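You operate a simulated robot arm through the tools that you are given. There is no shell and no other tool.

You are at the controls of a simulated two-armed robot. One attempt, no reset.

## Task
Close the left bench drawer. Open the right bench drawer, take the glue stick from the workbench top and put it in the inside of the right bench drawer, then shut the drawer. Take the hand roller and leave it on the shelf under the workbench. Put the brown weight from the workbench top on the clear end of the returns table. Put two of the slips from the top of the desk on the white book on the top of the desk. Do these in any order. Set down upright: hand roller.
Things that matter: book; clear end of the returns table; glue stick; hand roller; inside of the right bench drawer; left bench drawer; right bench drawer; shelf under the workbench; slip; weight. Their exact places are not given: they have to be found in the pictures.

The check looks at the end state, three seconds after you hand in, the way a careful person would. Anything else that was tipped, shoved, dropped, spilled or broken makes it a failure.

## Robot
Two 6-joint arms with two-finger grippers on one trunk, on a base that drives. Base frame: it is fixed to the floor where the robot stands at the start and does not move with it; the origin is under the middle of the robot, x ahead of it, y to its left, z up. Units: mm, degrees, N and s.
The left shoulder is at the start at [60, 143, 750], the right one opposite. With the tool pointing down near the work surface each hand reaches from about 300 to 720 mm from the robot's upright axis, wherever it stands, measured 20 degrees to its own side. Places, roughly: book [-4250, -3000, 750]; clear end of the returns table [-2800, -4100, 900]; glue stick [-3000, -750, 1000]; hand roller (6x5x8 cm) [-2900, -400, 900]; inside of the right bench drawer [-2800, -300, 700]; left bench drawer [-2800, -900, 700]; right bench drawer [-2800, -300, 700]; shelf under the workbench [-3000, -500, 200]; slip [-4000, -2750, 750]; weight [-2750, 0, 1000]. Payload 2.45 kg a hand.
The tool frame of a hand sits at the grasp point between the pads (the TCP): z along the fingers, y along the line on which they close. The tips reach 26 mm beyond it. Largest opening 96 mm; the body of the gripper starts 69 mm behind the TCP.
Orientation is that of the tool frame in the base frame, as a unit quaternion [x, y, z, w]. With the fingers straight down and closing along the base's y, the tool's x points along the base's -x, its y along +y and its z along -z.

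## Interface
- The arms move only by the tool nudge_tool. It takes "left_plan", "right_plan" or both (then of equal length, played together; a hand with none holds still); each is a list of rows, each an object (a shift or turn left out is 0, a gripper value left out holds the last) with "translation": the shift along the tool's x, y, z in units of 200 mm (1.0 is 200 mm), a list of three; "turn": the turn, a rotation vector about the tool's x, y, z in units of 60 degrees (1.0 is 60 degrees), a list of three. In form: [{"translation": [x, y, z], "turn": [ax, ay, az]}, ...]. A call has 1 to 20 rows; each row is the pose to reach, as a shift and turn from the pose commanded when the call began, along the tool's axes at that moment. "left_fingers" and "right_fingers" are, for a hand that has rows, the opening, from 0 (shut) to 1 (fully open), set as the call begins (left out, the last holds). A call with a number of a shift or a turn outside -1 to 1 is refused whole. A row lasts 0.2 s, in which the tool goes at most 50 mm and 8.6 degrees; a call with a longer step from one row to the next is refused whole, and so is a gripper value outside its range. Where a pose cannot be reached the arm comes as near as it can. A force on the tool above 40 N (or 10 N above the force at the start of the call, whichever is more), or a blocked arm, ends the call early, and 0.2 s more pass. Each finger halts on what it meets, pressing with about 33 N; the grip force reading is that of the motor and also rises with nothing between the fingers. The clock runs only during rows and for 0.2 s after the last one: add rows that repeat a pose to give the fingers time. The reply holds the time, the measured pose of the TCP, the force on the tool along the base axes, the opening and the grip force, in the units named above and with some noise, with the torque about the TCP (base axes, N m) and any sound that the robot's microphone picked up.
- Cameras (640 x 400 px; columns grow to the right, rows downward): "scene" is now at [152.6, -2.4, 1379.9]; the picture's right is [-0.14, -0.99, 0.00], its down [-0.59, 0.08, -0.80] and it looks along [0.80, -0.11, -0.59] (base axes); focal length 286 px, centre (320, 200). "left" rides on the left gripper at [81, -3, -98] in its tool frame; the picture's right is [0.04, 1.00, 0.00], its down [-0.73, 0.03, -0.68] and it looks along [-0.68, 0.03, 0.73] (tool axes); focal length 256 px, centre (320, 200). "right" rides on the right gripper at [82, 3, -98] in its tool frame; the picture's right is [-0.04, 1.00, 0.00], its down [-0.73, -0.03, -0.68] and it looks along [-0.68, -0.03, 0.73] (tool axes); focal length 256 px, centre (320, 200).
- get_image(camera): a new picture of that camera. The clock stands still meanwhile.
- lift_body(by): slides the trunk up (or, below 0, down) by that many mm; the arms and the scene camera ride with it, the base frame stays. It gives what a move gives, with no picture.
- steer(legs): drives the robot by 1 to 6 legs, each [ahead, turn to the left] in mm and degrees, along the robot's own axes; the way and the turn of a leg run together, so that a leg with both is an arc; at most 1500 mm and 180 degrees a leg. The arms and the cameras ride along, it lands a little off, and it stops where it bumps. It gives what a move gives.
- turn_head(pan, tilt): turns the head with the scene camera to pan (to the left, within 86 degrees either way) and tilt (down, from -29 to 69), counted from straight ahead of the robot. It gives what a move gives.
- point_at(camera, pixels): for up to 12 pixels [column, row] of the newest picture of that camera ("zoom" is the newest enlarged one), the place [x, y, z] in the base frame of the surface seen there, good to about 2 mm, but the place of the scene camera against the robot may be out by one fixed shift of up to 18 mm in any direction. The clock stands still meanwhile.
- zoom(camera, box): a new picture of the part [left, top, right, bottom] of that camera's present view, enlarged. The clock stands still meanwhile.
- job_done(): hands the job in; it is judged then, once.

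Leave the grippers open and the arms clear of the work at the hand-in unless told otherwise.

The tools are called after "Call:" as name(argument=value, ...) on one line, values as JSON. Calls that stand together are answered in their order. nudge_tool: Moves the arms, as the interface text tells. Its arguments: {"type":"object","properties":{"left_plan":{"type":"array","items":{"type":"object","properties":{"translation":{"type":"array","items":{"type":"number"}},"turn":{"type":"array","items":{"type":"number"}}}}},"left_fingers":{"type":"number"},"right_plan":{"type":"array","items":{"type":"object","properties":{"translation":{"type":"array","items":{"type":"number"}},"turn":{"type":"array","items":{"type":"number"}}}}},"right_fingers":{"type":"number"}},"required":[]} The other tools are called the same way: lift_body (by) slides the trunk up or down; steer (legs) drives the base; turn_head (pan, tilt) turns the head that bears the scene camera; get_image (camera) takes a picture; point_at (camera, pixels) gives the place of the surface under pixels of a picture; zoom (camera, box) takes an enlarged picture of a part of a camera's view; job_done () hands the job in.

At the start:

```text
time: 0.0
left_ee_pos: [536.3, 286.0, 973.5]
left_orientation: [0.005, 1.0, 0.0, 0.0]
left_force: [-0.6, -0.5, 0.1]
left_wrist_torque: [-0.01, -0.02, -0.01]
left_grip_width: 95.9
left_grip_force: 0.1
right_ee_pos: [493.3, -242.7, 980.7]
right_orientation: [0.004, 1.0, 0.001, 0.0]
right_force: [-0.5, 0.2, 0.6]
right_wrist_torque: [-0.01, 0.01, -0.02]
right_grip_width: 95.9
right_grip_force: 0.0
trunk travel left (down, up): [-375.0, 215.0]
robot x, y, heading: [-3.3, 4.3, 0.1]
head pan, tilt: [-7.9, 36.4]
```

scene: 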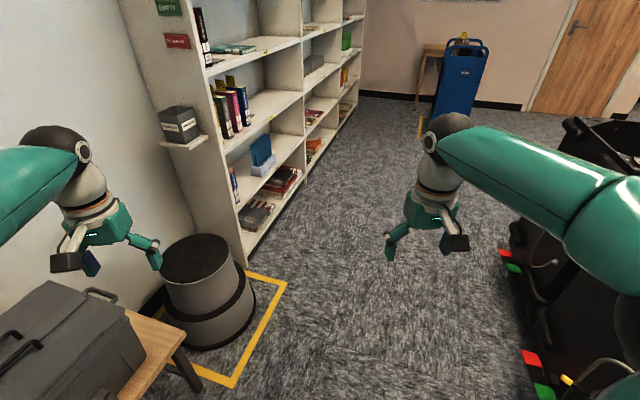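
right: 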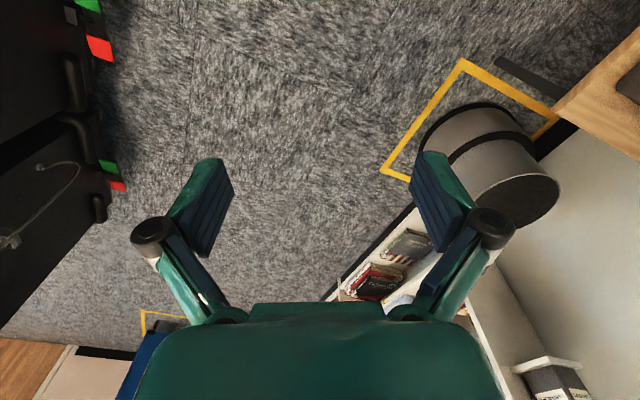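
left: 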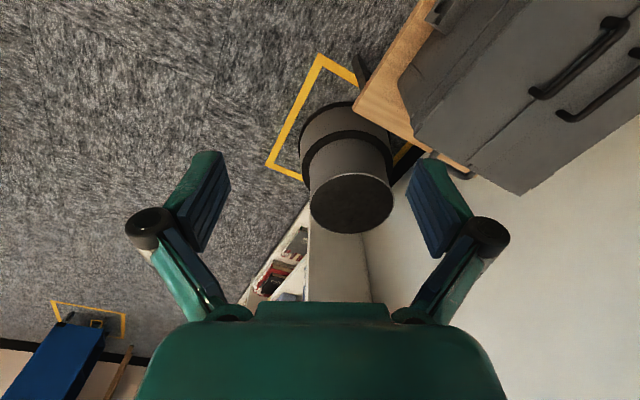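

I'm facing +x, with shelves ahead and bins at the right. The work lies behind me at negative x. I'll pan the head to both sides first to learn the surroundings before driving.

Call:
turn_head(pan=86, tilt=25)

Call:
get_image(camera="scene")

Call:
turn_head(pan=-86, tilt=25)

Call:
get_image(camera="scene")

```text
time: 1.7
left_ee_pos: [536.1, 286.9, 973.8]
left_orientation: [0.004, 1.0, 0.0, 0.001]
left_force: [-0.2, 0.1, 0.1]
left_wrist_torque: [0.03, -0.02, 0.0]
left_grip_width: 96.0
left_grip_force: 0.1
right_ee_pos: [492.5, -243.6, 981.4]
right_orientation: [0.005, 1.0, 0.0, 0.0]
right_force: [-0.5, 0.8, 0.6]
right_wrist_torque: [0.03, -0.03, 0.0]
right_grip_width: 96.0
right_grip_force: 0.0
trunk travel left (down, up): [-375.0, 215.0]
robot x, y, heading: [-1.8, 1.3, 0.2]
head pan, tilt: [85.9, 25.0]
```

```text
taken
```

scene: 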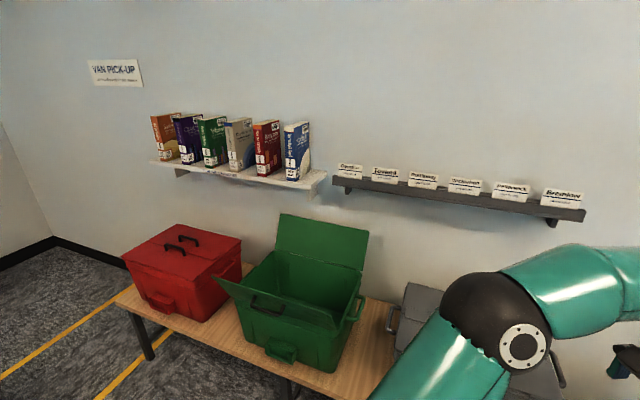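

```text
time: 4.3
left_ee_pos: [535.2, 286.7, 974.6]
left_orientation: [0.004, 1.0, 0.0, 0.0]
left_force: [-0.2, -0.3, 0.1]
left_wrist_torque: [-0.01, -0.01, -0.02]
left_grip_width: 96.1
left_grip_force: 0.1
right_ee_pos: [492.5, -243.5, 982.0]
right_orientation: [0.004, 1.0, 0.0, 0.0]
right_force: [0.1, -0.6, 0.7]
right_wrist_torque: [0.0, -0.01, 0.02]
right_grip_width: 96.0
right_grip_force: 0.1
trunk travel left (down, up): [-375.0, 215.0]
robot x, y, heading: [-0.3, 0.0, -0.1]
head pan, tilt: [-85.9, 25.0]
```

```text
taken
```

scene: 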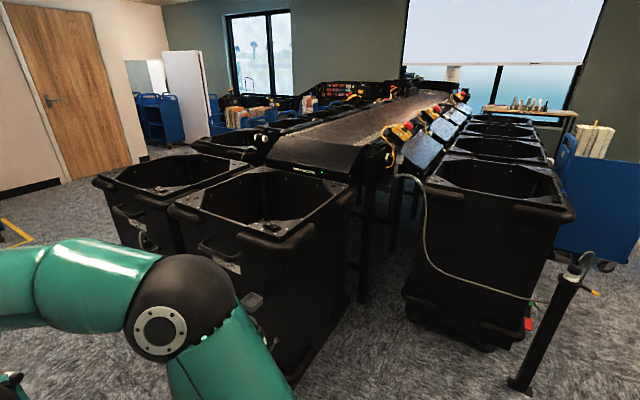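

The right side has conveyor sorter and black bins. I'll measure bin places and the stand post to see if there is room to turn.

Call:
point_at(camera="scene", pixels=[[100, 180], [290, 235], [205, 210], [405, 200], [570, 215], [585, 258], [520, 385], [430, 280], [350, 175], [500, 340], [620, 200], [255, 390]])

Call:
turn_head(pan=-86, tilt=60)

Call:
get_image(camera="scene")

```text
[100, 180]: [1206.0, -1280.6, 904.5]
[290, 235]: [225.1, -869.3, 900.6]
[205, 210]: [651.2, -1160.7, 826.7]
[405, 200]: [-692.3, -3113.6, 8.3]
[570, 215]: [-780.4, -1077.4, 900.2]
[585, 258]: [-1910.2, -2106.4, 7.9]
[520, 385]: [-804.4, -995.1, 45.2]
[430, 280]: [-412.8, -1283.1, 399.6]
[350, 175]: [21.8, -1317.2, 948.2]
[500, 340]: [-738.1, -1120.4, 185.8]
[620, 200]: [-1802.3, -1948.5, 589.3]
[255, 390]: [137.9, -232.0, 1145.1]
```

```text
time: 5.3
left_ee_pos: [534.9, 286.5, 976.3]
left_orientation: [0.005, 1.0, 0.0, 0.0]
left_force: [-0.2, -0.3, 0.1]
left_wrist_torque: [0.0, 0.0, 0.04]
left_grip_width: 96.0
left_grip_force: 0.1
right_ee_pos: [491.9, -242.4, 981.7]
right_orientation: [0.004, 1.0, 0.0, 0.0]
right_force: [0.5, -0.8, 0.1]
right_wrist_torque: [-0.01, 0.01, 0.0]
right_grip_width: 95.9
right_grip_force: 0.0
trunk travel left (down, up): [-375.0, 215.0]
robot x, y, heading: [0.1, -1.5, -0.1]
head pan, tilt: [-85.9, 60.0]
```

```text
taken
```

scene: 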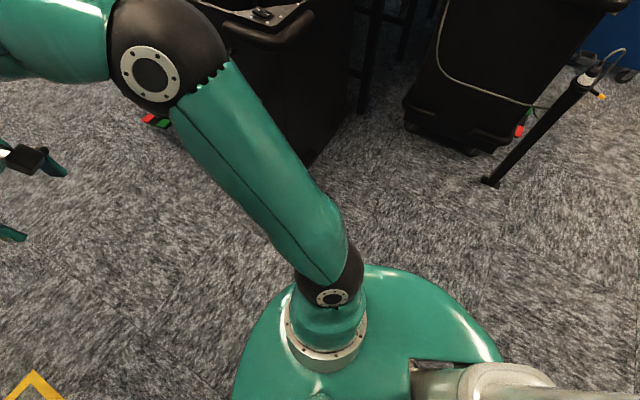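

The bins' rim is at y≈-869, so a turn to the right within ~650 mm radius is clear. I turn right 180° in place, with the head straight ahead.

Call:
steer(legs=[[0, -90], [0, -90]])

Call:
turn_head(pan=0, tilt=15)

Call:
get_image(camera="scene")

```text
time: 9.0
left_ee_pos: [432.4, -429.4, 975.1]
left_orientation: [0.597, 0.802, 0.0, 0.0]
left_force: [0.3, 0.1, -0.2]
left_wrist_torque: [-0.01, 0.02, 0.02]
left_grip_width: 95.7
left_grip_force: 0.0
right_ee_pos: [-86.1, -542.5, 981.9]
right_orientation: [0.598, 0.801, 0.0, 0.0]
right_force: [0.8, 0.0, 0.1]
right_wrist_torque: [-0.03, 0.02, -0.01]
right_grip_width: 96.1
right_grip_force: 0.1
trunk travel left (down, up): [-375.0, 215.0]
robot x, y, heading: [57.1, 14.9, -75.1]
head pan, tilt: [-85.9, 60.0]
stopped in leg 1: the robot was blocked; the commanded pose is now the measured one
```

```text
time: 10.6
left_ee_pos: [433.1, -428.9, 976.0]
left_orientation: [0.597, 0.802, 0.0, 0.001]
left_force: [0.6, 0.2, 0.0]
left_wrist_torque: [0.01, -0.02, 0.04]
left_grip_width: 95.8
left_grip_force: 0.1
right_ee_pos: [-88.3, -542.1, 982.0]
right_orientation: [0.598, 0.802, 0.0, 0.0]
right_force: [-0.9, -0.2, -0.7]
right_wrist_torque: [0.01, -0.03, -0.03]
right_grip_width: 96.0
right_grip_force: 0.0
trunk travel left (down, up): [-375.0, 215.0]
robot x, y, heading: [55.2, 19.3, -75.1]
head pan, tilt: [0.0, 15.0]
```

```text
taken
```

scene: 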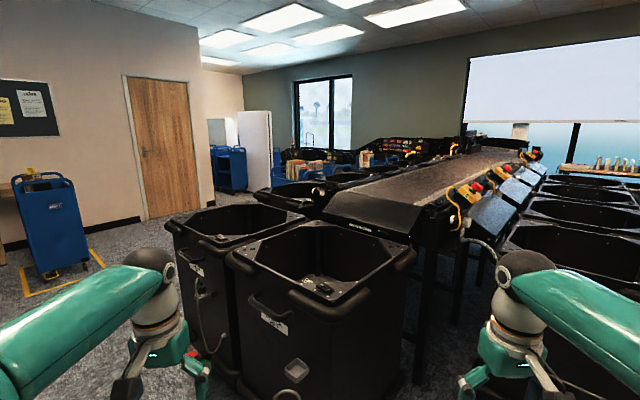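

The turn stopped at -75° because something blocked, and the base shifted 57 mm. I need to find out what it touched: look down at left and right of the robot.

Call:
turn_head(pan=86, tilt=60)

Call:
get_image(camera="scene")

Call:
turn_head(pan=-86, tilt=60)

Call:
get_image(camera="scene")

Call:
turn_head(pan=0, tilt=60)

Call:
get_image(camera="scene")

```text
time: 12.2
left_ee_pos: [433.0, -428.4, 976.3]
left_orientation: [0.598, 0.802, 0.0, 0.0]
left_force: [0.5, 0.5, 0.4]
left_wrist_torque: [0.0, 0.02, 0.03]
left_grip_width: 96.3
left_grip_force: 0.0
right_ee_pos: [-87.0, -543.2, 981.2]
right_orientation: [0.598, 0.801, 0.0, 0.0]
right_force: [-0.8, 0.7, 1.3]
right_wrist_torque: [0.01, -0.01, 0.03]
right_grip_width: 96.1
right_grip_force: 0.0
trunk travel left (down, up): [-375.0, 215.0]
robot x, y, heading: [56.0, 18.1, -75.2]
head pan, tilt: [85.9, 60.0]
```

```text
taken
```

scene: 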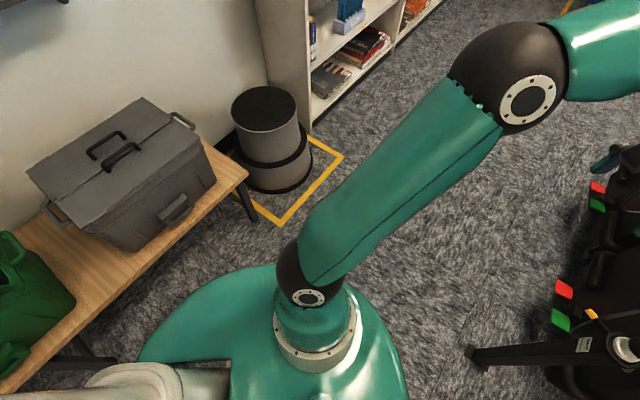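

```text
time: 14.8
left_ee_pos: [432.6, -430.2, 976.6]
left_orientation: [0.597, 0.802, 0.0, -0.001]
left_force: [0.1, -0.5, -0.1]
left_wrist_torque: [0.03, 0.0, -0.01]
left_grip_width: 96.2
left_grip_force: 0.1
right_ee_pos: [-87.9, -543.0, 982.7]
right_orientation: [0.598, 0.801, 0.0, 0.001]
right_force: [0.1, 0.8, -0.2]
right_wrist_torque: [0.02, 0.0, 0.01]
right_grip_width: 96.2
right_grip_force: 0.1
trunk travel left (down, up): [-375.0, 215.0]
robot x, y, heading: [52.3, 16.6, -75.0]
head pan, tilt: [-85.9, 60.0]
```

```text
taken
```

scene: 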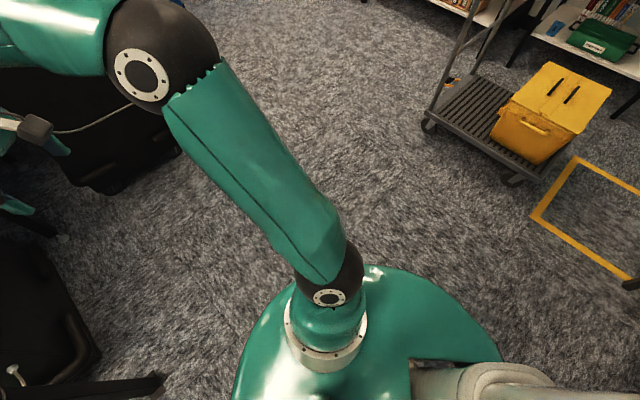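

```text
time: 16.4
left_ee_pos: [432.4, -428.9, 975.6]
left_orientation: [0.597, 0.802, 0.0, 0.001]
left_force: [0.0, -0.1, -0.1]
left_wrist_torque: [0.0, 0.02, -0.01]
left_grip_width: 96.2
left_grip_force: 0.1
right_ee_pos: [-86.7, -543.2, 982.2]
right_orientation: [0.598, 0.801, 0.0, 0.0]
right_force: [-0.5, 0.5, 0.1]
right_wrist_torque: [0.02, 0.03, -0.01]
right_grip_width: 95.8
right_grip_force: 0.0
trunk travel left (down, up): [-375.0, 215.0]
robot x, y, heading: [54.2, 19.0, -74.9]
head pan, tilt: [0.0, 60.0]
```

```text
taken
```

scene: 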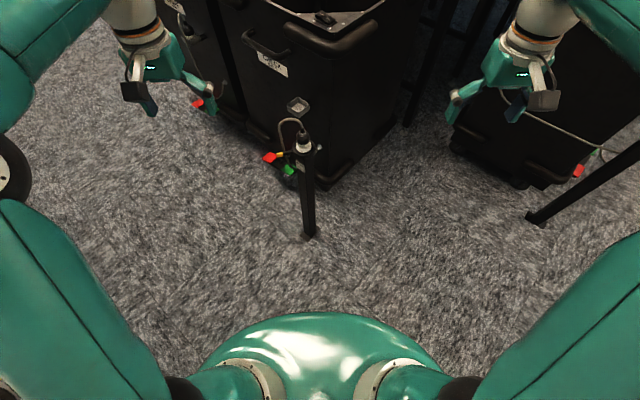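

I see a black post with a sensor just in front (base at pixel 308,235) and the table behind-left. I'll measure these points: post and floor, then look at the left again.

Call:
point_at(camera="scene", pixels=[[308, 235], [304, 145], [310, 190], [530, 218], [320, 330], [220, 350], [130, 95], [545, 100], [320, 185], [455, 140]])

Call:
turn_head(pan=86, tilt=69)

Call:
get_image(camera="scene")

Call:
point_at(camera="scene", pixels=[[245, 130], [100, 250], [10, 340], [200, 280], [330, 330], [280, 240], [150, 300], [60, 330], [390, 330], [480, 300]])

```text
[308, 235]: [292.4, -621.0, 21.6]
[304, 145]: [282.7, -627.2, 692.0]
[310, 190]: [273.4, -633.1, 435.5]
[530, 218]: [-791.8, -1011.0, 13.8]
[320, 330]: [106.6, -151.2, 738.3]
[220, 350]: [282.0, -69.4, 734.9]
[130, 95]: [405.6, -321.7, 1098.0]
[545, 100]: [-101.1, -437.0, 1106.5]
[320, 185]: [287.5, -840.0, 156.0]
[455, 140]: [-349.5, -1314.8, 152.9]
```

```text
time: 18.0
left_ee_pos: [432.3, -428.6, 976.3]
left_orientation: [0.598, 0.801, 0.0, 0.0]
left_force: [-1.1, -0.9, -1.0]
left_wrist_torque: [-0.01, -0.01, -0.02]
left_grip_width: 96.0
left_grip_force: 0.0
right_ee_pos: [-86.5, -542.9, 981.6]
right_orientation: [0.598, 0.801, 0.0, 0.0]
right_force: [-0.2, -1.3, -0.4]
right_wrist_torque: [0.0, 0.04, 0.02]
right_grip_width: 96.2
right_grip_force: 0.0
trunk travel left (down, up): [-375.0, 215.0]
robot x, y, heading: [58.6, 20.5, -75.1]
head pan, tilt: [85.9, 68.8]
```

```text
taken
```

scene: 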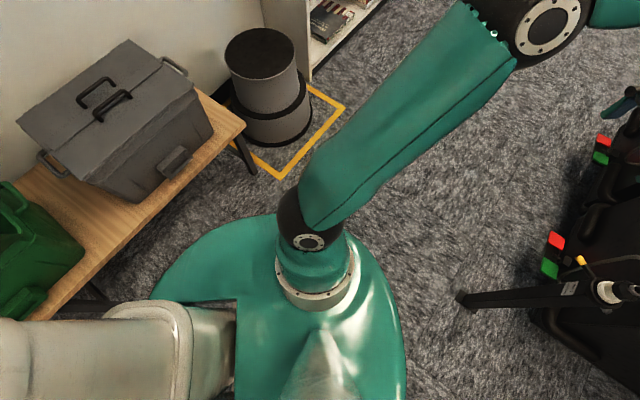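

```text
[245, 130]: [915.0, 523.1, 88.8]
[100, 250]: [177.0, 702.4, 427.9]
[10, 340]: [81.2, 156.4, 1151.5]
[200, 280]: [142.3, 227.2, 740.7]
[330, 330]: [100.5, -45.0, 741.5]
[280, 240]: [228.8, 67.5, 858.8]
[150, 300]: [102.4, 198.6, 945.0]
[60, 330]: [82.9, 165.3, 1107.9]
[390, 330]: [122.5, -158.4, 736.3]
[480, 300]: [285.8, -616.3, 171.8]
```

The blocking object is not obvious. I'll check both wrist views and look straight right/rear again.

Call:
get_image(camera="left")

Call:
get_image(camera="right")

Call:
turn_head(pan=86, tilt=35)

Call:
get_image(camera="scene")

Call:
point_at(camera="scene", pixels=[[200, 280], [245, 250], [100, 330], [30, 380], [250, 300], [20, 220], [100, 200], [300, 220], [230, 390], [140, 370]])

```text
taken
```

left: 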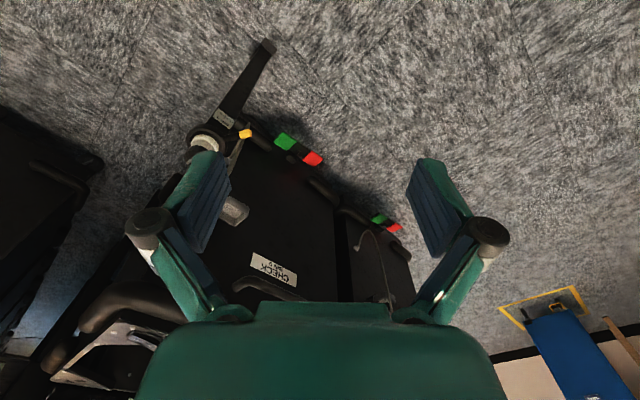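

```text
taken
```

right: 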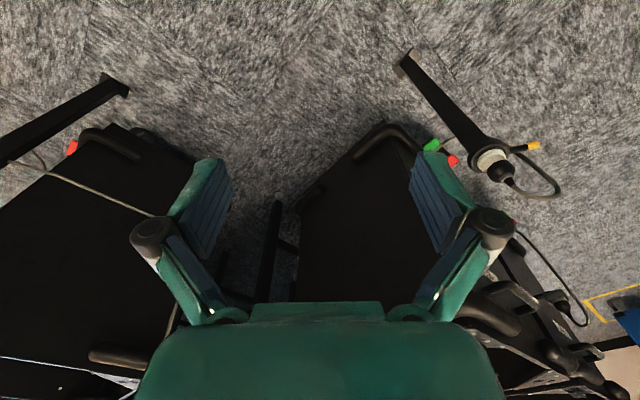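

```text
time: 19.0
left_ee_pos: [432.1, -428.9, 974.4]
left_orientation: [0.598, 0.802, 0.0, 0.001]
left_force: [0.0, -0.2, -0.2]
left_wrist_torque: [-0.01, 0.01, -0.03]
left_grip_width: 95.9
left_grip_force: 0.1
right_ee_pos: [-86.6, -542.6, 982.8]
right_orientation: [0.598, 0.801, -0.001, -0.001]
right_force: [0.8, -0.4, 0.0]
right_wrist_torque: [-0.02, -0.02, 0.0]
right_grip_width: 96.0
right_grip_force: 0.0
trunk travel left (down, up): [-375.0, 215.0]
robot x, y, heading: [57.7, 17.3, -75.3]
head pan, tilt: [85.9, 35.0]
```

```text
taken
```

scene: 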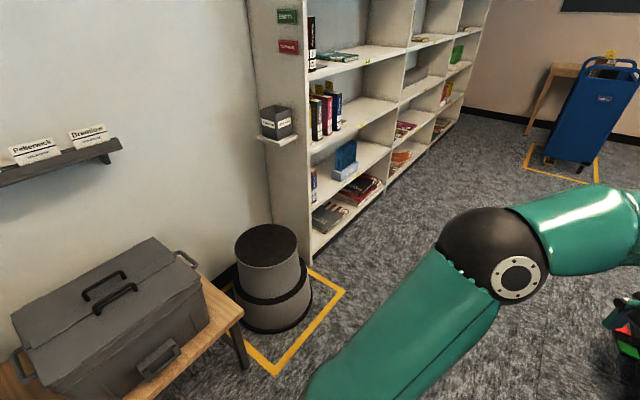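

```text
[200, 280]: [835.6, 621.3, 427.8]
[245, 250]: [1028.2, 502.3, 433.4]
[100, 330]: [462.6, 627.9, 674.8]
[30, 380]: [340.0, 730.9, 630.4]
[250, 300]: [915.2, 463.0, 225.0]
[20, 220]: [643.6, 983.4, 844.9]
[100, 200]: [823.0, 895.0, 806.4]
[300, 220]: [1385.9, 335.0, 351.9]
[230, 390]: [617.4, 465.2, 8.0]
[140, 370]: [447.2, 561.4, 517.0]
```

I'll look ahead at the hands and post in detail to see what could have been touched.

Call:
turn_head(pan=0, tilt=42)

Call:
get_image(camera="scene")

Call:
point_at(camera="scene", pixels=[[292, 255], [303, 300], [285, 300], [310, 330], [130, 215], [190, 250], [480, 260], [520, 225], [570, 270], [268, 287]])

Call:
zoom(camera="scene", box=[100, 150, 500, 400])

```text
time: 20.6
left_ee_pos: [432.8, -429.3, 975.4]
left_orientation: [0.597, 0.802, 0.0, 0.0]
left_force: [0.5, 0.0, -0.6]
left_wrist_torque: [-0.02, -0.02, -0.01]
left_grip_width: 95.8
left_grip_force: 0.1
right_ee_pos: [-88.1, -542.2, 981.6]
right_orientation: [0.599, 0.801, 0.0, 0.0]
right_force: [0.8, 0.0, 0.1]
right_wrist_torque: [0.0, -0.02, -0.02]
right_grip_width: 96.2
right_grip_force: 0.1
trunk travel left (down, up): [-375.0, 215.0]
robot x, y, heading: [57.5, 17.2, -75.3]
head pan, tilt: [0.0, 42.0]
```

```text
taken
```

scene: 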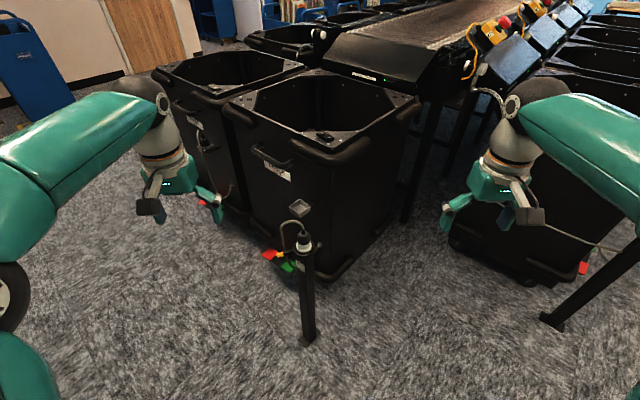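

```text
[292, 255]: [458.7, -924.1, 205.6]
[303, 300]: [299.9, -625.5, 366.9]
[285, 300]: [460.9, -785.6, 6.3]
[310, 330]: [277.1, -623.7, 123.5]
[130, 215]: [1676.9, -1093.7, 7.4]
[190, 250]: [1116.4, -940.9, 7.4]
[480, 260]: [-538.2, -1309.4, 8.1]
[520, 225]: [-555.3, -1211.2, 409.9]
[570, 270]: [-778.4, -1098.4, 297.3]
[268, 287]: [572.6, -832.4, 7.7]
```

```text
1.60 times, centred on (300, 275) of scene
```

zoom: 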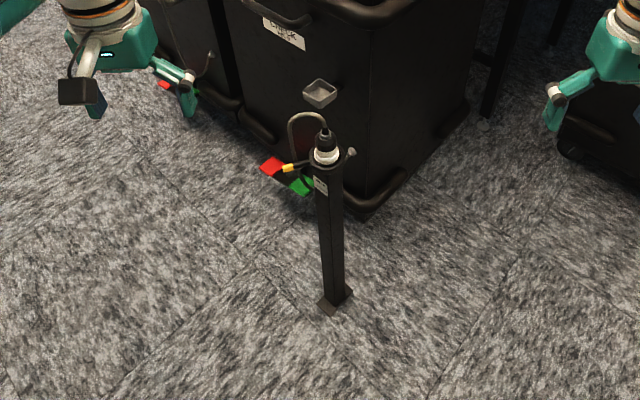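

The post at (285,-620) looks intact and nothing is visibly touching. To learn the shape of my own base I tilt the right gripper inward so its camera looks down at the base.

Call:
nudge_tool(right_plan=[{"turn": [0, 0.14, 0]}, {"turn": [0, 0.28, 0]}, {"turn": [0, 0.42, 0]}, {"turn": [0, 0.56, 0]}, {"turn": [0, 0.7, 0]}, {"turn": [0, 0.84, 0]}])

Call:
get_image(camera="right")

```text
time: 22.0
left_ee_pos: [432.4, -428.7, 975.7]
left_orientation: [0.598, 0.802, 0.001, 0.0]
left_force: [0.3, 0.0, 0.4]
left_wrist_torque: [0.01, 0.0, -0.02]
left_grip_width: 96.1
left_grip_force: 0.1
right_ee_pos: [-95.7, -443.0, 881.7]
right_orientation: [0.542, 0.726, 0.254, -0.34]
right_force: [0.7, 0.0, 0.4]
right_wrist_torque: [0.0, -0.01, -0.02]
right_grip_width: 96.3
right_grip_force: 0.1
right hand out of reach, approached as far as the arm can: row 3, 4, 5, 6
trunk travel left (down, up): [-375.0, 215.0]
robot x, y, heading: [58.1, 16.8, -75.2]
head pan, tilt: [0.0, 42.0]
```

```text
taken
```

right: 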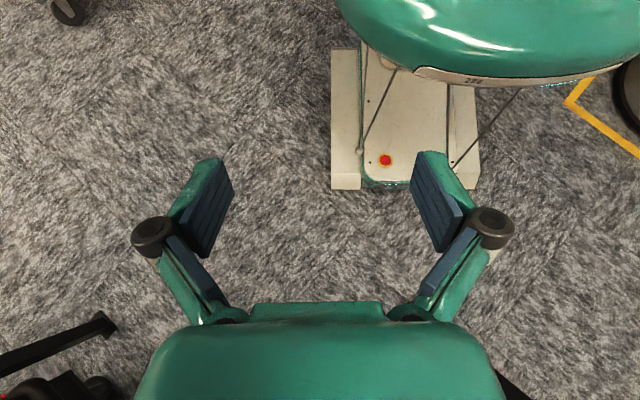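

Now I see the beige base with a red button, its front at row 190. I measure its corners and the caster at (68,12).

Call:
point_at(camera="right", pixels=[[333, 188], [480, 188], [333, 55], [385, 160], [470, 90], [68, 12], [500, 75], [345, 100], [600, 60], [110, 325], [360, 188], [450, 180]])

Call:
zoom(camera="right", box=[280, 0, 640, 225])

```text
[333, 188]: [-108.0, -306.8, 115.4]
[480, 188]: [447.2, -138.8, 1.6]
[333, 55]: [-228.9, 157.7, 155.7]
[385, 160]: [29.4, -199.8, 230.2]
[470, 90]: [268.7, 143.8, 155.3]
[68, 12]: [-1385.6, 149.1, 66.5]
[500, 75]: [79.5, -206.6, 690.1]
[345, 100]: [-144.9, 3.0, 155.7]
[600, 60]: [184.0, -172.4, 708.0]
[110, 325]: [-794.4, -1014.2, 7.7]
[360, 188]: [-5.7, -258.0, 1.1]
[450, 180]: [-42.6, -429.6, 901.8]
```

```text
1.78 times, centred on (460, 112) of right
```

zoom: 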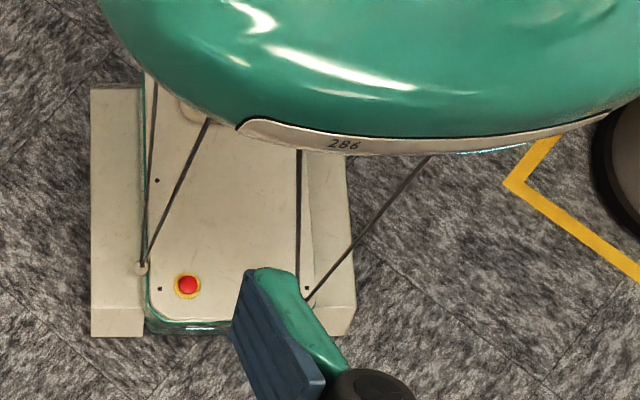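

My base is about ±245 mm wide with its front at 270 mm; nothing is near it on the floor. First put the right hand back upright, then test with a small turn.

Call:
nudge_tool(right_plan=[{"translation": [0, 0, 0], "turn": [0, -0.14, 0]}, {"turn": [0, -0.28, 0]}, {"turn": [0, -0.42, 0]}, {"turn": [0, -0.56, 0]}, {"turn": [0, -0.7, 0]}, {"turn": [0, -0.84, 0]}])

Call:
steer(legs=[[0, -5]])

```text
time: 23.4
left_ee_pos: [432.9, -429.2, 976.2]
left_orientation: [0.597, 0.802, -0.001, 0.0]
left_force: [-0.5, 0.2, 0.2]
left_wrist_torque: [-0.03, 0.0, -0.01]
left_grip_width: 95.9
left_grip_force: 0.1
right_ee_pos: [-97.9, -443.3, 884.7]
right_orientation: [0.598, 0.802, -0.001, 0.003]
right_force: [-0.4, 0.6, 0.8]
right_wrist_torque: [0.02, -0.03, 0.0]
right_grip_width: 95.9
right_grip_force: 0.1
trunk travel left (down, up): [-375.0, 215.0]
robot x, y, heading: [58.0, 19.7, -75.2]
head pan, tilt: [0.0, 42.0]
```

```text
time: 24.3
left_ee_pos: [392.7, -460.9, 974.4]
left_orientation: [0.633, 0.774, 0.001, -0.001]
left_force: [0.7, 0.5, 0.8]
left_wrist_torque: [0.04, 0.0, 0.0]
left_grip_width: 95.9
left_grip_force: 0.1
right_ee_pos: [-137.8, -429.1, 884.4]
right_orientation: [0.633, 0.774, 0.0, 0.0]
right_force: [-0.5, -0.9, -0.1]
right_wrist_torque: [0.05, 0.02, -0.02]
right_grip_width: 96.0
right_grip_force: 0.0
trunk travel left (down, up): [-375.0, 215.0]
robot x, y, heading: [57.3, 20.2, -80.1]
head pan, tilt: [0.0, 42.0]
```

That 5° worked without block. Continue the turn in modest pieces.

Call:
steer(legs=[[0, -15]])

Call:
steer(legs=[[0, -25]])

```text
time: 25.7
left_ee_pos: [255.6, -534.1, 977.9]
left_orientation: [0.728, 0.685, 0.0, 0.001]
left_force: [-0.7, 0.4, -0.6]
left_wrist_torque: [0.0, -0.02, 0.04]
left_grip_width: 96.0
left_grip_force: 0.0
right_ee_pos: [-247.4, -366.3, 884.9]
right_orientation: [0.729, 0.685, 0.0, 0.001]
right_force: [0.7, -0.8, 0.7]
right_wrist_torque: [0.01, -0.01, 0.0]
right_grip_width: 95.8
right_grip_force: 0.2
trunk travel left (down, up): [-375.0, 215.0]
robot x, y, heading: [75.3, 10.8, -95.4]
head pan, tilt: [0.0, 42.0]
```

```text
time: 27.5
left_ee_pos: [6.5, -560.0, 975.5]
left_orientation: [0.86, 0.51, 0.001, 0.0]
left_force: [-0.7, 0.4, -0.1]
left_wrist_torque: [0.02, 0.02, 0.03]
left_grip_width: 95.8
left_grip_force: 0.1
right_ee_pos: [-378.4, -194.8, 885.5]
right_orientation: [0.86, 0.51, 0.001, 0.0]
right_force: [-0.3, 0.0, -0.8]
right_wrist_torque: [0.0, 0.0, 0.05]
right_grip_width: 96.1
right_grip_force: 0.0
trunk travel left (down, up): [-375.0, 215.0]
robot x, y, heading: [86.4, 6.0, -120.4]
head pan, tilt: [0.0, 42.0]
```

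The turn proceeds; now heading -120°. Look at the scene ahead and both sides.

Call:
turn_head(pan=0, tilt=30)

Call:
get_image(camera="scene")

Call:
turn_head(pan=-60, tilt=30)

Call:
get_image(camera="scene")

```text
time: 28.2
left_ee_pos: [6.7, -558.8, 976.9]
left_orientation: [0.859, 0.511, 0.0, 0.001]
left_force: [0.4, -0.2, -0.8]
left_wrist_torque: [0.01, 0.03, 0.01]
left_grip_width: 96.1
left_grip_force: 0.0
right_ee_pos: [-380.2, -194.2, 884.0]
right_orientation: [0.86, 0.511, 0.0, 0.0]
right_force: [-0.6, 0.6, 0.3]
right_wrist_torque: [0.01, 0.01, 0.03]
right_grip_width: 96.0
right_grip_force: 0.1
trunk travel left (down, up): [-375.0, 215.0]
robot x, y, heading: [85.0, 7.1, -120.2]
head pan, tilt: [0.0, 30.0]
```

```text
taken
```

scene: 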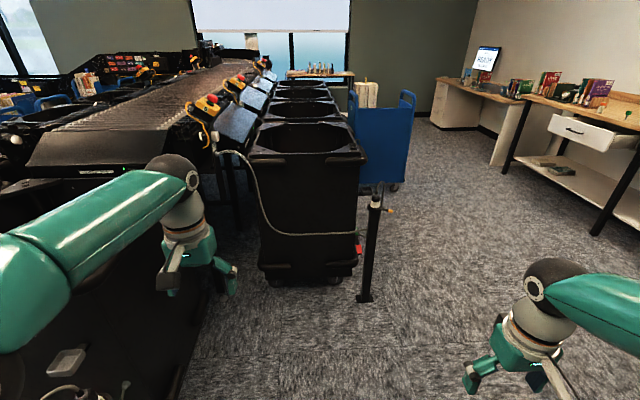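

```text
time: 29.5
left_ee_pos: [6.6, -560.5, 977.4]
left_orientation: [0.86, 0.51, 0.0, 0.0]
left_force: [-0.8, -0.2, -0.4]
left_wrist_torque: [0.01, 0.01, -0.03]
left_grip_width: 96.2
left_grip_force: 0.1
right_ee_pos: [-377.6, -195.6, 885.5]
right_orientation: [0.86, 0.51, 0.0, 0.001]
right_force: [-1.0, 0.6, -0.7]
right_wrist_torque: [0.0, -0.02, -0.01]
right_grip_width: 96.1
right_grip_force: 0.1
trunk travel left (down, up): [-375.0, 215.0]
robot x, y, heading: [84.3, 2.7, -120.7]
head pan, tilt: [-60.0, 30.0]
```

```text
taken
```

scene: 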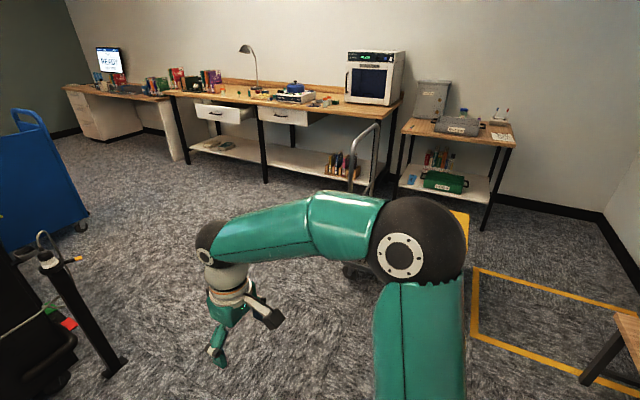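

I see the workbench with the open left drawer (225,113), the right drawer (283,117), the shelf beneath, and the desk beyond. I measure these.

Call:
point_at(camera="scene", pixels=[[195, 94], [260, 103], [385, 115], [215, 145], [300, 160], [225, 115], [283, 118], [265, 180], [188, 160], [370, 190], [90, 135], [430, 185]])

Call:
zoom(camera="scene", box=[60, 30, 420, 220])

```text
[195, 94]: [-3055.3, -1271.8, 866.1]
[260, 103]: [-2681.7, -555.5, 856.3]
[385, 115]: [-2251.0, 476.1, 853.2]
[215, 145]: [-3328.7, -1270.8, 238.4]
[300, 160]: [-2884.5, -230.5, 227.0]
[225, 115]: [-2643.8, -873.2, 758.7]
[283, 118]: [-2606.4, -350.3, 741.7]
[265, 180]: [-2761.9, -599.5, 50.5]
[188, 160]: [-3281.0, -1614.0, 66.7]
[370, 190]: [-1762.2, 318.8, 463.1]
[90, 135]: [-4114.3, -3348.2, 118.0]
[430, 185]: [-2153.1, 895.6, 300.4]
```

```text
1.78 times, centred on (240, 125) of scene
```

zoom: 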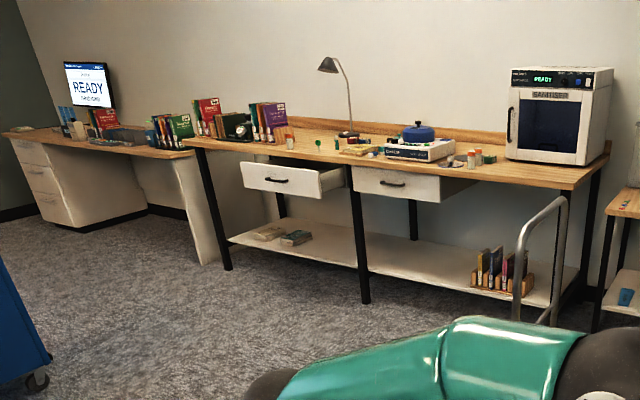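

The bench direction works out to about 63°, so facing it needs heading ≈153°. I turn toward a stand-off point about 1 m before the bench (≈(-1758,-833)), clear of the post and the trolley.

Call:
steer(legs=[[0, -35]])

Call:
turn_head(pan=0, tilt=30)

Call:
get_image(camera="scene")

```text
time: 31.8
left_ee_pos: [-302.8, -412.3, 978.1]
left_orientation: [0.973, 0.231, 0.001, 0.0]
left_force: [0.0, -0.1, 0.3]
left_wrist_torque: [0.01, -0.03, 0.04]
left_grip_width: 96.1
left_grip_force: 0.1
right_ee_pos: [-410.2, 108.3, 885.9]
right_orientation: [0.973, 0.229, 0.001, 0.001]
right_force: [0.6, 0.9, -0.4]
right_wrist_torque: [0.01, 0.03, 0.02]
right_grip_width: 96.1
right_grip_force: 0.1
trunk travel left (down, up): [-375.0, 215.0]
robot x, y, heading: [97.2, -16.4, -154.9]
head pan, tilt: [-60.0, 30.0]
```

```text
time: 33.1
left_ee_pos: [-300.9, -412.2, 978.1]
left_orientation: [0.973, 0.231, 0.0, 0.0]
left_force: [0.1, 0.4, 0.3]
left_wrist_torque: [0.05, 0.01, -0.03]
left_grip_width: 95.8
left_grip_force: 0.1
right_ee_pos: [-410.3, 107.3, 886.0]
right_orientation: [0.974, 0.229, 0.0, 0.001]
right_force: [-0.4, 0.0, -0.4]
right_wrist_torque: [0.01, 0.0, 0.0]
right_grip_width: 96.0
right_grip_force: 0.1
trunk travel left (down, up): [-375.0, 215.0]
robot x, y, heading: [100.7, -14.6, -155.0]
head pan, tilt: [0.0, 30.0]
```

```text
taken
```

scene: 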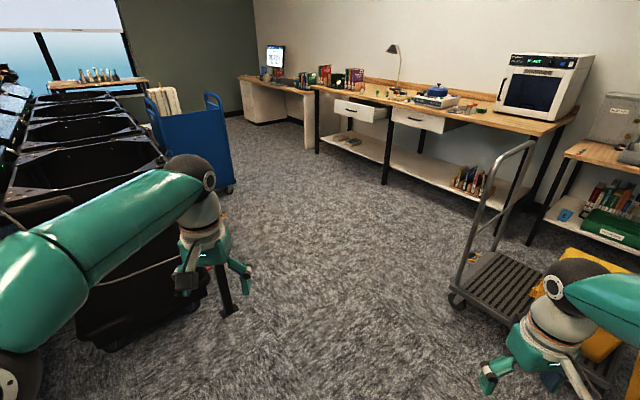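

The way ahead is clear; trolley on the right, post on the left. I check their places before driving.

Call:
point_at(camera="scene", pixels=[[455, 302], [452, 285], [500, 250], [232, 308], [225, 190], [205, 190], [520, 150], [320, 250], [320, 330], [385, 183], [150, 90]])

Call:
steer(legs=[[1000, 0]])

```text
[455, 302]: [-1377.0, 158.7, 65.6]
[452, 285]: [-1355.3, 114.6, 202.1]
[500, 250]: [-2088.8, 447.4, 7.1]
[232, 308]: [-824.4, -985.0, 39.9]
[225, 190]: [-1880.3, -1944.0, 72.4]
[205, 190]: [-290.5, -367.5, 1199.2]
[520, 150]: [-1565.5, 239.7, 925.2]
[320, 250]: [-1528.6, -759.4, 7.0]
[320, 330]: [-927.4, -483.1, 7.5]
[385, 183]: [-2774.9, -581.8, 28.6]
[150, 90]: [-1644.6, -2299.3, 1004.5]
```

```text
time: 38.4
left_ee_pos: [-1206.3, -835.8, 977.9]
left_orientation: [0.973, 0.231, 0.001, 0.0]
left_force: [-0.4, 0.1, 0.0]
left_wrist_torque: [0.01, 0.0, 0.01]
left_grip_width: 95.7
left_grip_force: 0.1
right_ee_pos: [-1314.4, -317.4, 886.5]
right_orientation: [0.973, 0.231, 0.0, 0.001]
right_force: [0.4, -0.4, 0.0]
right_wrist_torque: [0.03, -0.01, -0.01]
right_grip_width: 96.1
right_grip_force: 0.1
trunk travel left (down, up): [-375.0, 215.0]
robot x, y, heading: [-807.9, -437.1, -155.0]
head pan, tilt: [0.0, 30.0]
```

That drive went straight. Continue 1000 mm further, then turn right 52° to face the bench.

Call:
steer(legs=[[1000, -2]])

Call:
steer(legs=[[0, -50]])

Call:
turn_head(pan=0, tilt=25)

Call:
get_image(camera="scene")

```text
time: 43.6
left_ee_pos: [-2138.2, -1229.5, 977.6]
left_orientation: [0.977, 0.214, 0.001, 0.0]
left_force: [0.1, 0.2, -1.1]
left_wrist_torque: [0.03, 0.01, 0.01]
left_grip_width: 95.9
left_grip_force: 0.0
right_ee_pos: [-2229.3, -706.3, 886.3]
right_orientation: [0.977, 0.212, 0.0, 0.0]
right_force: [-0.5, 0.4, 0.6]
right_wrist_torque: [-0.02, 0.02, 0.01]
right_grip_width: 95.9
right_grip_force: 0.1
trunk travel left (down, up): [-375.0, 215.0]
robot x, y, heading: [-1725.2, -847.4, -156.7]
head pan, tilt: [0.0, 30.0]
```

```text
time: 46.6
left_ee_pos: [-2285.7, -777.2, 978.5]
left_orientation: [0.976, -0.219, 0.001, 0.001]
left_force: [-0.1, 0.9, -0.1]
left_wrist_torque: [0.05, 0.01, 0.01]
left_grip_width: 96.1
left_grip_force: 0.0
right_ee_pos: [-1941.5, -372.1, 886.3]
right_orientation: [0.976, -0.22, 0.0, 0.001]
right_force: [-0.7, -0.9, 0.5]
right_wrist_torque: [-0.01, 0.01, 0.04]
right_grip_width: 95.9
right_grip_force: 0.0
trunk travel left (down, up): [-375.0, 215.0]
robot x, y, heading: [-1744.8, -881.0, 153.6]
head pan, tilt: [0.0, 30.0]
```

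```text
time: 47.2
left_ee_pos: [-2284.2, -778.5, 978.6]
left_orientation: [0.976, -0.219, 0.001, -0.001]
left_force: [-0.1, -1.1, -0.1]
left_wrist_torque: [0.1, -0.02, -0.01]
left_grip_width: 96.0
left_grip_force: 0.1
right_ee_pos: [-1944.5, -374.0, 887.8]
right_orientation: [0.976, -0.219, 0.0, 0.0]
right_force: [-0.5, -0.1, 0.9]
right_wrist_torque: [0.02, -0.03, 0.03]
right_grip_width: 96.0
right_grip_force: 0.1
trunk travel left (down, up): [-375.0, 215.0]
robot x, y, heading: [-1741.4, -882.3, 153.5]
head pan, tilt: [0.0, 25.0]
```

```text
taken
```

scene: 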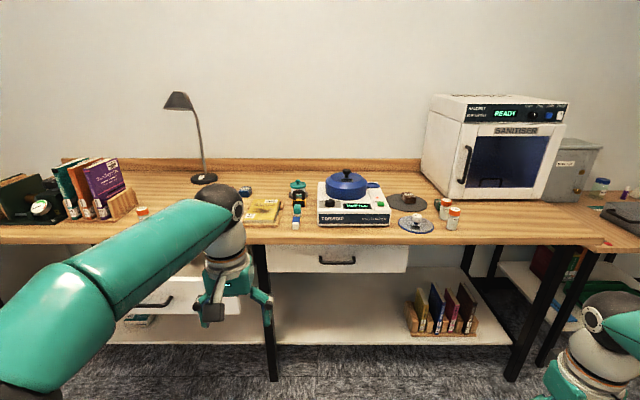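

Now I face the bench. Zoom into the top to identify the objects.

Call:
zoom(camera="scene", box=[230, 150, 480, 280])

Call:
point_at(camera="scene", pixels=[[280, 245], [600, 247], [262, 245], [272, 378], [515, 375], [298, 195], [346, 185], [406, 203], [246, 190], [415, 225], [340, 260], [350, 335]])

```text
2.56 times, centred on (355, 215) of scene
```

zoom: 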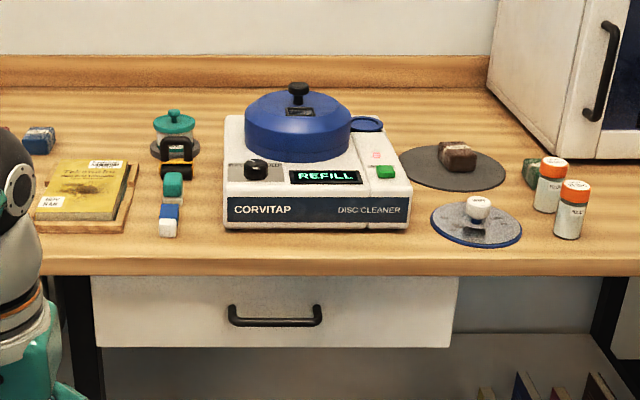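

```text
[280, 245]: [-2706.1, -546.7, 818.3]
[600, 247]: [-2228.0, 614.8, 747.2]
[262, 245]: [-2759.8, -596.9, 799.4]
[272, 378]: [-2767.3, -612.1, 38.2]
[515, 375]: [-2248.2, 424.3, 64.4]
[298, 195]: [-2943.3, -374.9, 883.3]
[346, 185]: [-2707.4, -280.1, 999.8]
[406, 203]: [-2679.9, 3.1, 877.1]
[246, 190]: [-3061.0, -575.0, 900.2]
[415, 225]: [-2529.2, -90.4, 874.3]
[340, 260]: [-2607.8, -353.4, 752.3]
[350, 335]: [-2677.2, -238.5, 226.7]
```

I need finer views: zoom on the teal/black item near pixel (298,195) and on the weight near (406,200).

Call:
zoom(camera="scene", box=[230, 170, 330, 233])

Call:
zoom(camera="scene", box=[375, 175, 475, 238])

Call:
zoom(camera="scene", box=[0, 130, 240, 260])

```text
6.35 times, centred on (280, 202) of scene
```

zoom: 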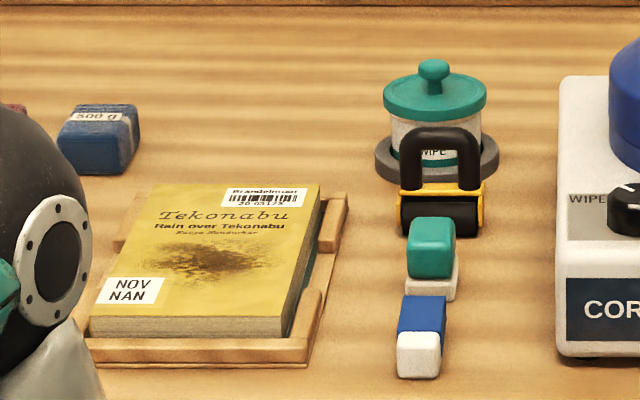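

```text
6.35 times, centred on (425, 206) of scene
```

zoom: 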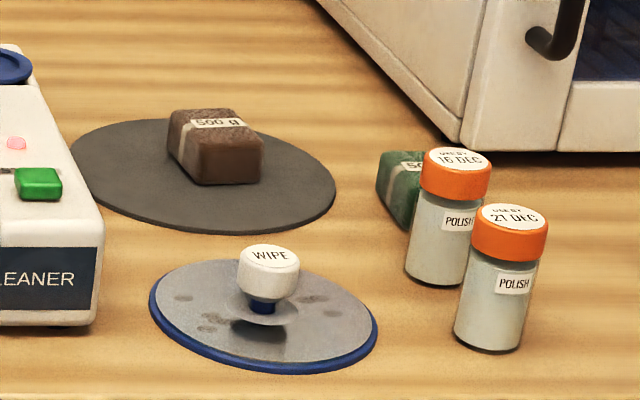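

```text
2.67 times, centred on (120, 195) of scene
```

zoom: 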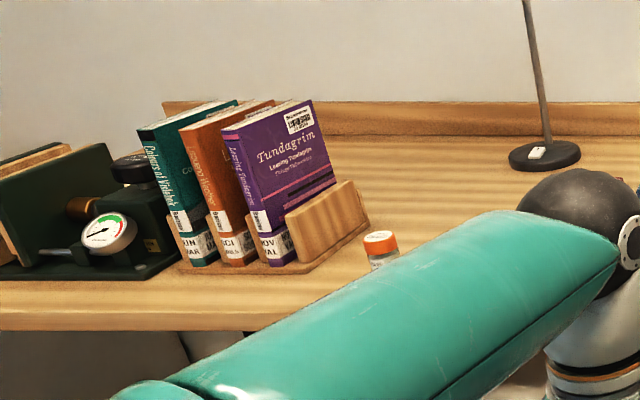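

The hand roller is the yellow/black item at zoom (440,190), in front of the wipe jar; the brown weight is on the dark disc. My left arm hides the glue stick area, so I draw the left hand back and out.

Call:
nudge_tool(left_plan=[{"translation": [0.18, 0.08, 0.1]}, {"translation": [0.36, 0.16, 0.2]}, {"translation": [0.54, 0.24, 0.3]}, {"translation": [0.72, 0.32, 0.4]}, {"translation": [0.9, 0.4, 0.5]}])

Call:
get_image(camera="scene")

```text
time: 48.4
left_ee_pos: [-2154.0, -928.0, 877.1]
left_orientation: [0.976, -0.219, 0.0, 0.001]
left_force: [1.0, -0.5, -0.2]
left_wrist_torque: [0.01, 0.0, -0.01]
left_grip_width: 95.9
left_grip_force: 0.1
right_ee_pos: [-1940.3, -371.3, 887.3]
right_orientation: [0.976, -0.219, 0.001, 0.0]
right_force: [-0.4, 0.0, 0.4]
right_wrist_torque: [-0.01, 0.02, -0.05]
right_grip_width: 96.1
right_grip_force: 0.1
trunk travel left (down, up): [-375.0, 215.0]
robot x, y, heading: [-1742.9, -882.9, 153.6]
head pan, tilt: [0.0, 25.0]
```

```text
taken
```

scene: 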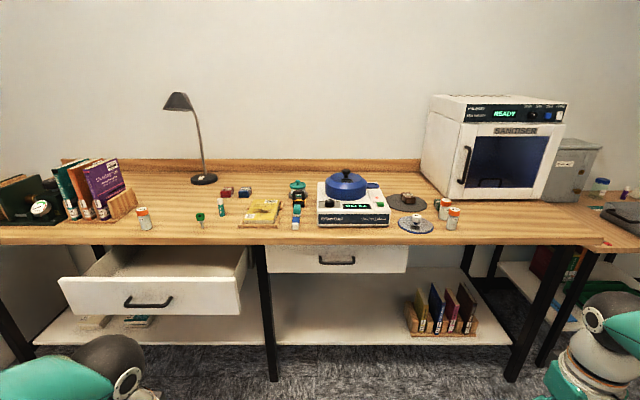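

The view is now clear. Zoom on the area around (220,208) for the glue stick, and on the drawers and shelf.

Call:
zoom(camera="scene", box=[180, 175, 330, 265])

Call:
point_at(camera="scene", pixels=[[222, 203], [222, 213], [200, 222], [150, 302], [296, 205], [296, 200], [60, 280], [240, 255], [407, 197], [145, 220]])

Call:
zoom(camera="scene", box=[40, 230, 540, 390])

```text
4.27 times, centred on (255, 220) of scene
```

zoom: 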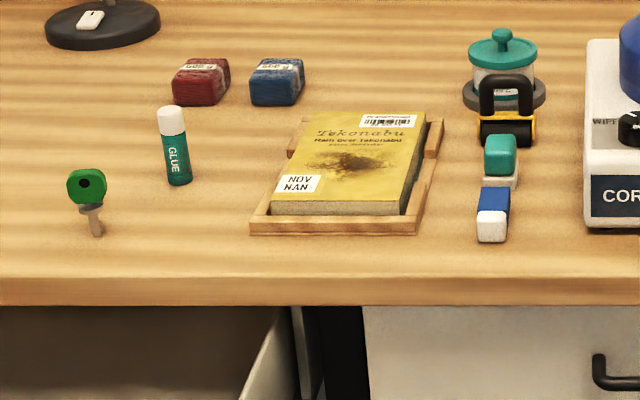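

```text
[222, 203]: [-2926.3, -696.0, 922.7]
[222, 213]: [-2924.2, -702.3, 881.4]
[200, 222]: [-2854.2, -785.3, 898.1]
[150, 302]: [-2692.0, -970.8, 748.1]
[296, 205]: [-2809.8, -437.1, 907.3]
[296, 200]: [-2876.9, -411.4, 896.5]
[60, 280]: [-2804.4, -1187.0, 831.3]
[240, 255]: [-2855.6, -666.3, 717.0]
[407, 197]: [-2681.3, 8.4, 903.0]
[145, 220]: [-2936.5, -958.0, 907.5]
```

```text
1.28 times, centred on (290, 310) of scene
```

zoom: 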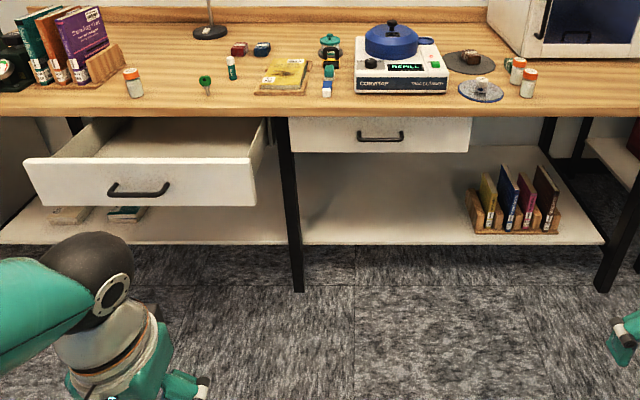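

I see the glue stick (222,208) standing, the roller, the brown weight, the left drawer out ~200 mm, and the right drawer shut. First the left drawer: raise the trunk 100 mm for clearance, then shift the robot to the left in front of that drawer.

Call:
lift_body(by=100)

Call:
steer(legs=[[0, 50], [430, 0], [0, -50]])

Call:
turn_head(pan=0, tilt=45)

Call:
get_image(camera="scene")

```text
time: 49.8
left_ee_pos: [-2156.6, -927.0, 978.1]
left_orientation: [0.976, -0.219, 0.0, 0.0]
left_force: [-0.6, 0.9, 0.6]
left_wrist_torque: [-0.02, -0.02, -0.01]
left_grip_width: 96.3
left_grip_force: 0.1
right_ee_pos: [-1943.2, -371.4, 987.1]
right_orientation: [0.976, -0.219, 0.0, 0.001]
right_force: [0.3, 0.4, 0.7]
right_wrist_torque: [-0.04, 0.01, -0.02]
right_grip_width: 96.0
right_grip_force: 0.0
trunk travel left (down, up): [-475.0, 115.0]
robot x, y, heading: [-1742.6, -883.9, 153.3]
head pan, tilt: [0.0, 25.0]
```

```text
time: 57.5
left_ee_pos: [-2550.2, -1100.0, 977.7]
left_orientation: [0.976, -0.218, 0.001, 0.0]
left_force: [0.2, -0.5, 0.3]
left_wrist_torque: [-0.01, -0.02, -0.02]
left_grip_width: 96.0
left_grip_force: 0.1
right_ee_pos: [-2338.2, -546.1, 986.6]
right_orientation: [0.976, -0.218, 0.0, 0.001]
right_force: [-0.3, 0.3, -0.4]
right_wrist_torque: [-0.03, 0.01, -0.03]
right_grip_width: 96.2
right_grip_force: 0.0
trunk travel left (down, up): [-475.0, 115.0]
robot x, y, heading: [-2142.8, -1072.8, 153.7]
head pan, tilt: [0.0, 25.0]
```

```text
time: 58.3
left_ee_pos: [-2550.6, -1100.7, 979.0]
left_orientation: [0.976, -0.217, 0.0, 0.0]
left_force: [-0.4, -0.1, 0.6]
left_wrist_torque: [-0.01, 0.0, 0.01]
left_grip_width: 96.1
left_grip_force: 0.0
right_ee_pos: [-2337.8, -545.5, 986.9]
right_orientation: [0.976, -0.218, 0.0, 0.001]
right_force: [-0.5, 1.1, -0.7]
right_wrist_torque: [0.03, 0.0, 0.01]
right_grip_width: 96.0
right_grip_force: 0.2
trunk travel left (down, up): [-475.0, 115.0]
robot x, y, heading: [-2143.1, -1069.2, 153.9]
head pan, tilt: [0.0, 45.0]
```

```text
taken
```

scene: 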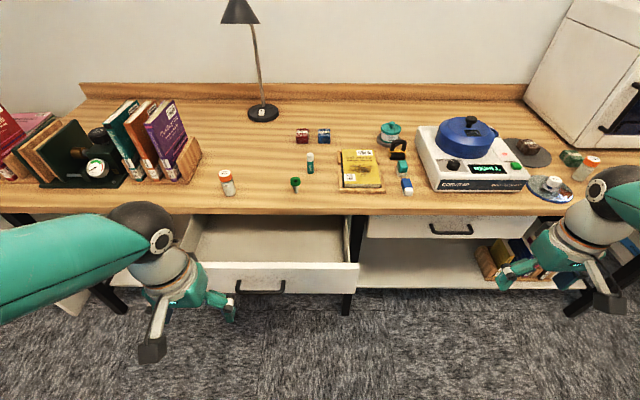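

Now the left drawer front is in view with its handle at (260,287). I measure its front, its edges, and the bench edge.

Call:
point_at(camera="scene", pixels=[[300, 266], [355, 266], [320, 275], [230, 290], [260, 290], [340, 290], [300, 212], [400, 214], [430, 225], [450, 231], [405, 237], [270, 240]])

Call:
get_image(camera="left")

```text
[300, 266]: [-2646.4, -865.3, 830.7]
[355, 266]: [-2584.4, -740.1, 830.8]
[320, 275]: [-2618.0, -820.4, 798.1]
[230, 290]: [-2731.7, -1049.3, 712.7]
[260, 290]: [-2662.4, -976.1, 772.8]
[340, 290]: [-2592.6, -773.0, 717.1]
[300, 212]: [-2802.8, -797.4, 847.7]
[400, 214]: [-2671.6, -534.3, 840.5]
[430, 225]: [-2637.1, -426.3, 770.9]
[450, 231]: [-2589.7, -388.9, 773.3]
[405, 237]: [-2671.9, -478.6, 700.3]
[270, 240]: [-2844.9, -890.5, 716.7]
```

```text
taken
```

left: 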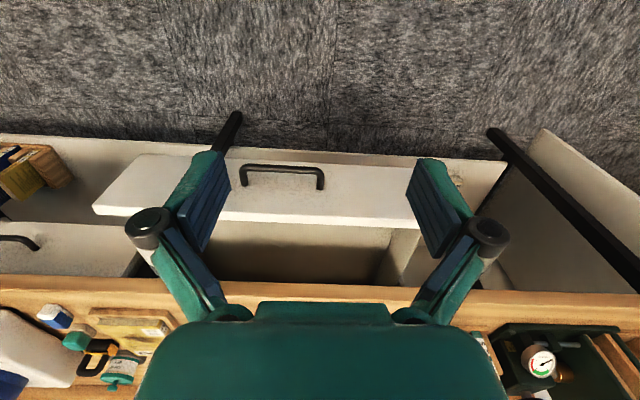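

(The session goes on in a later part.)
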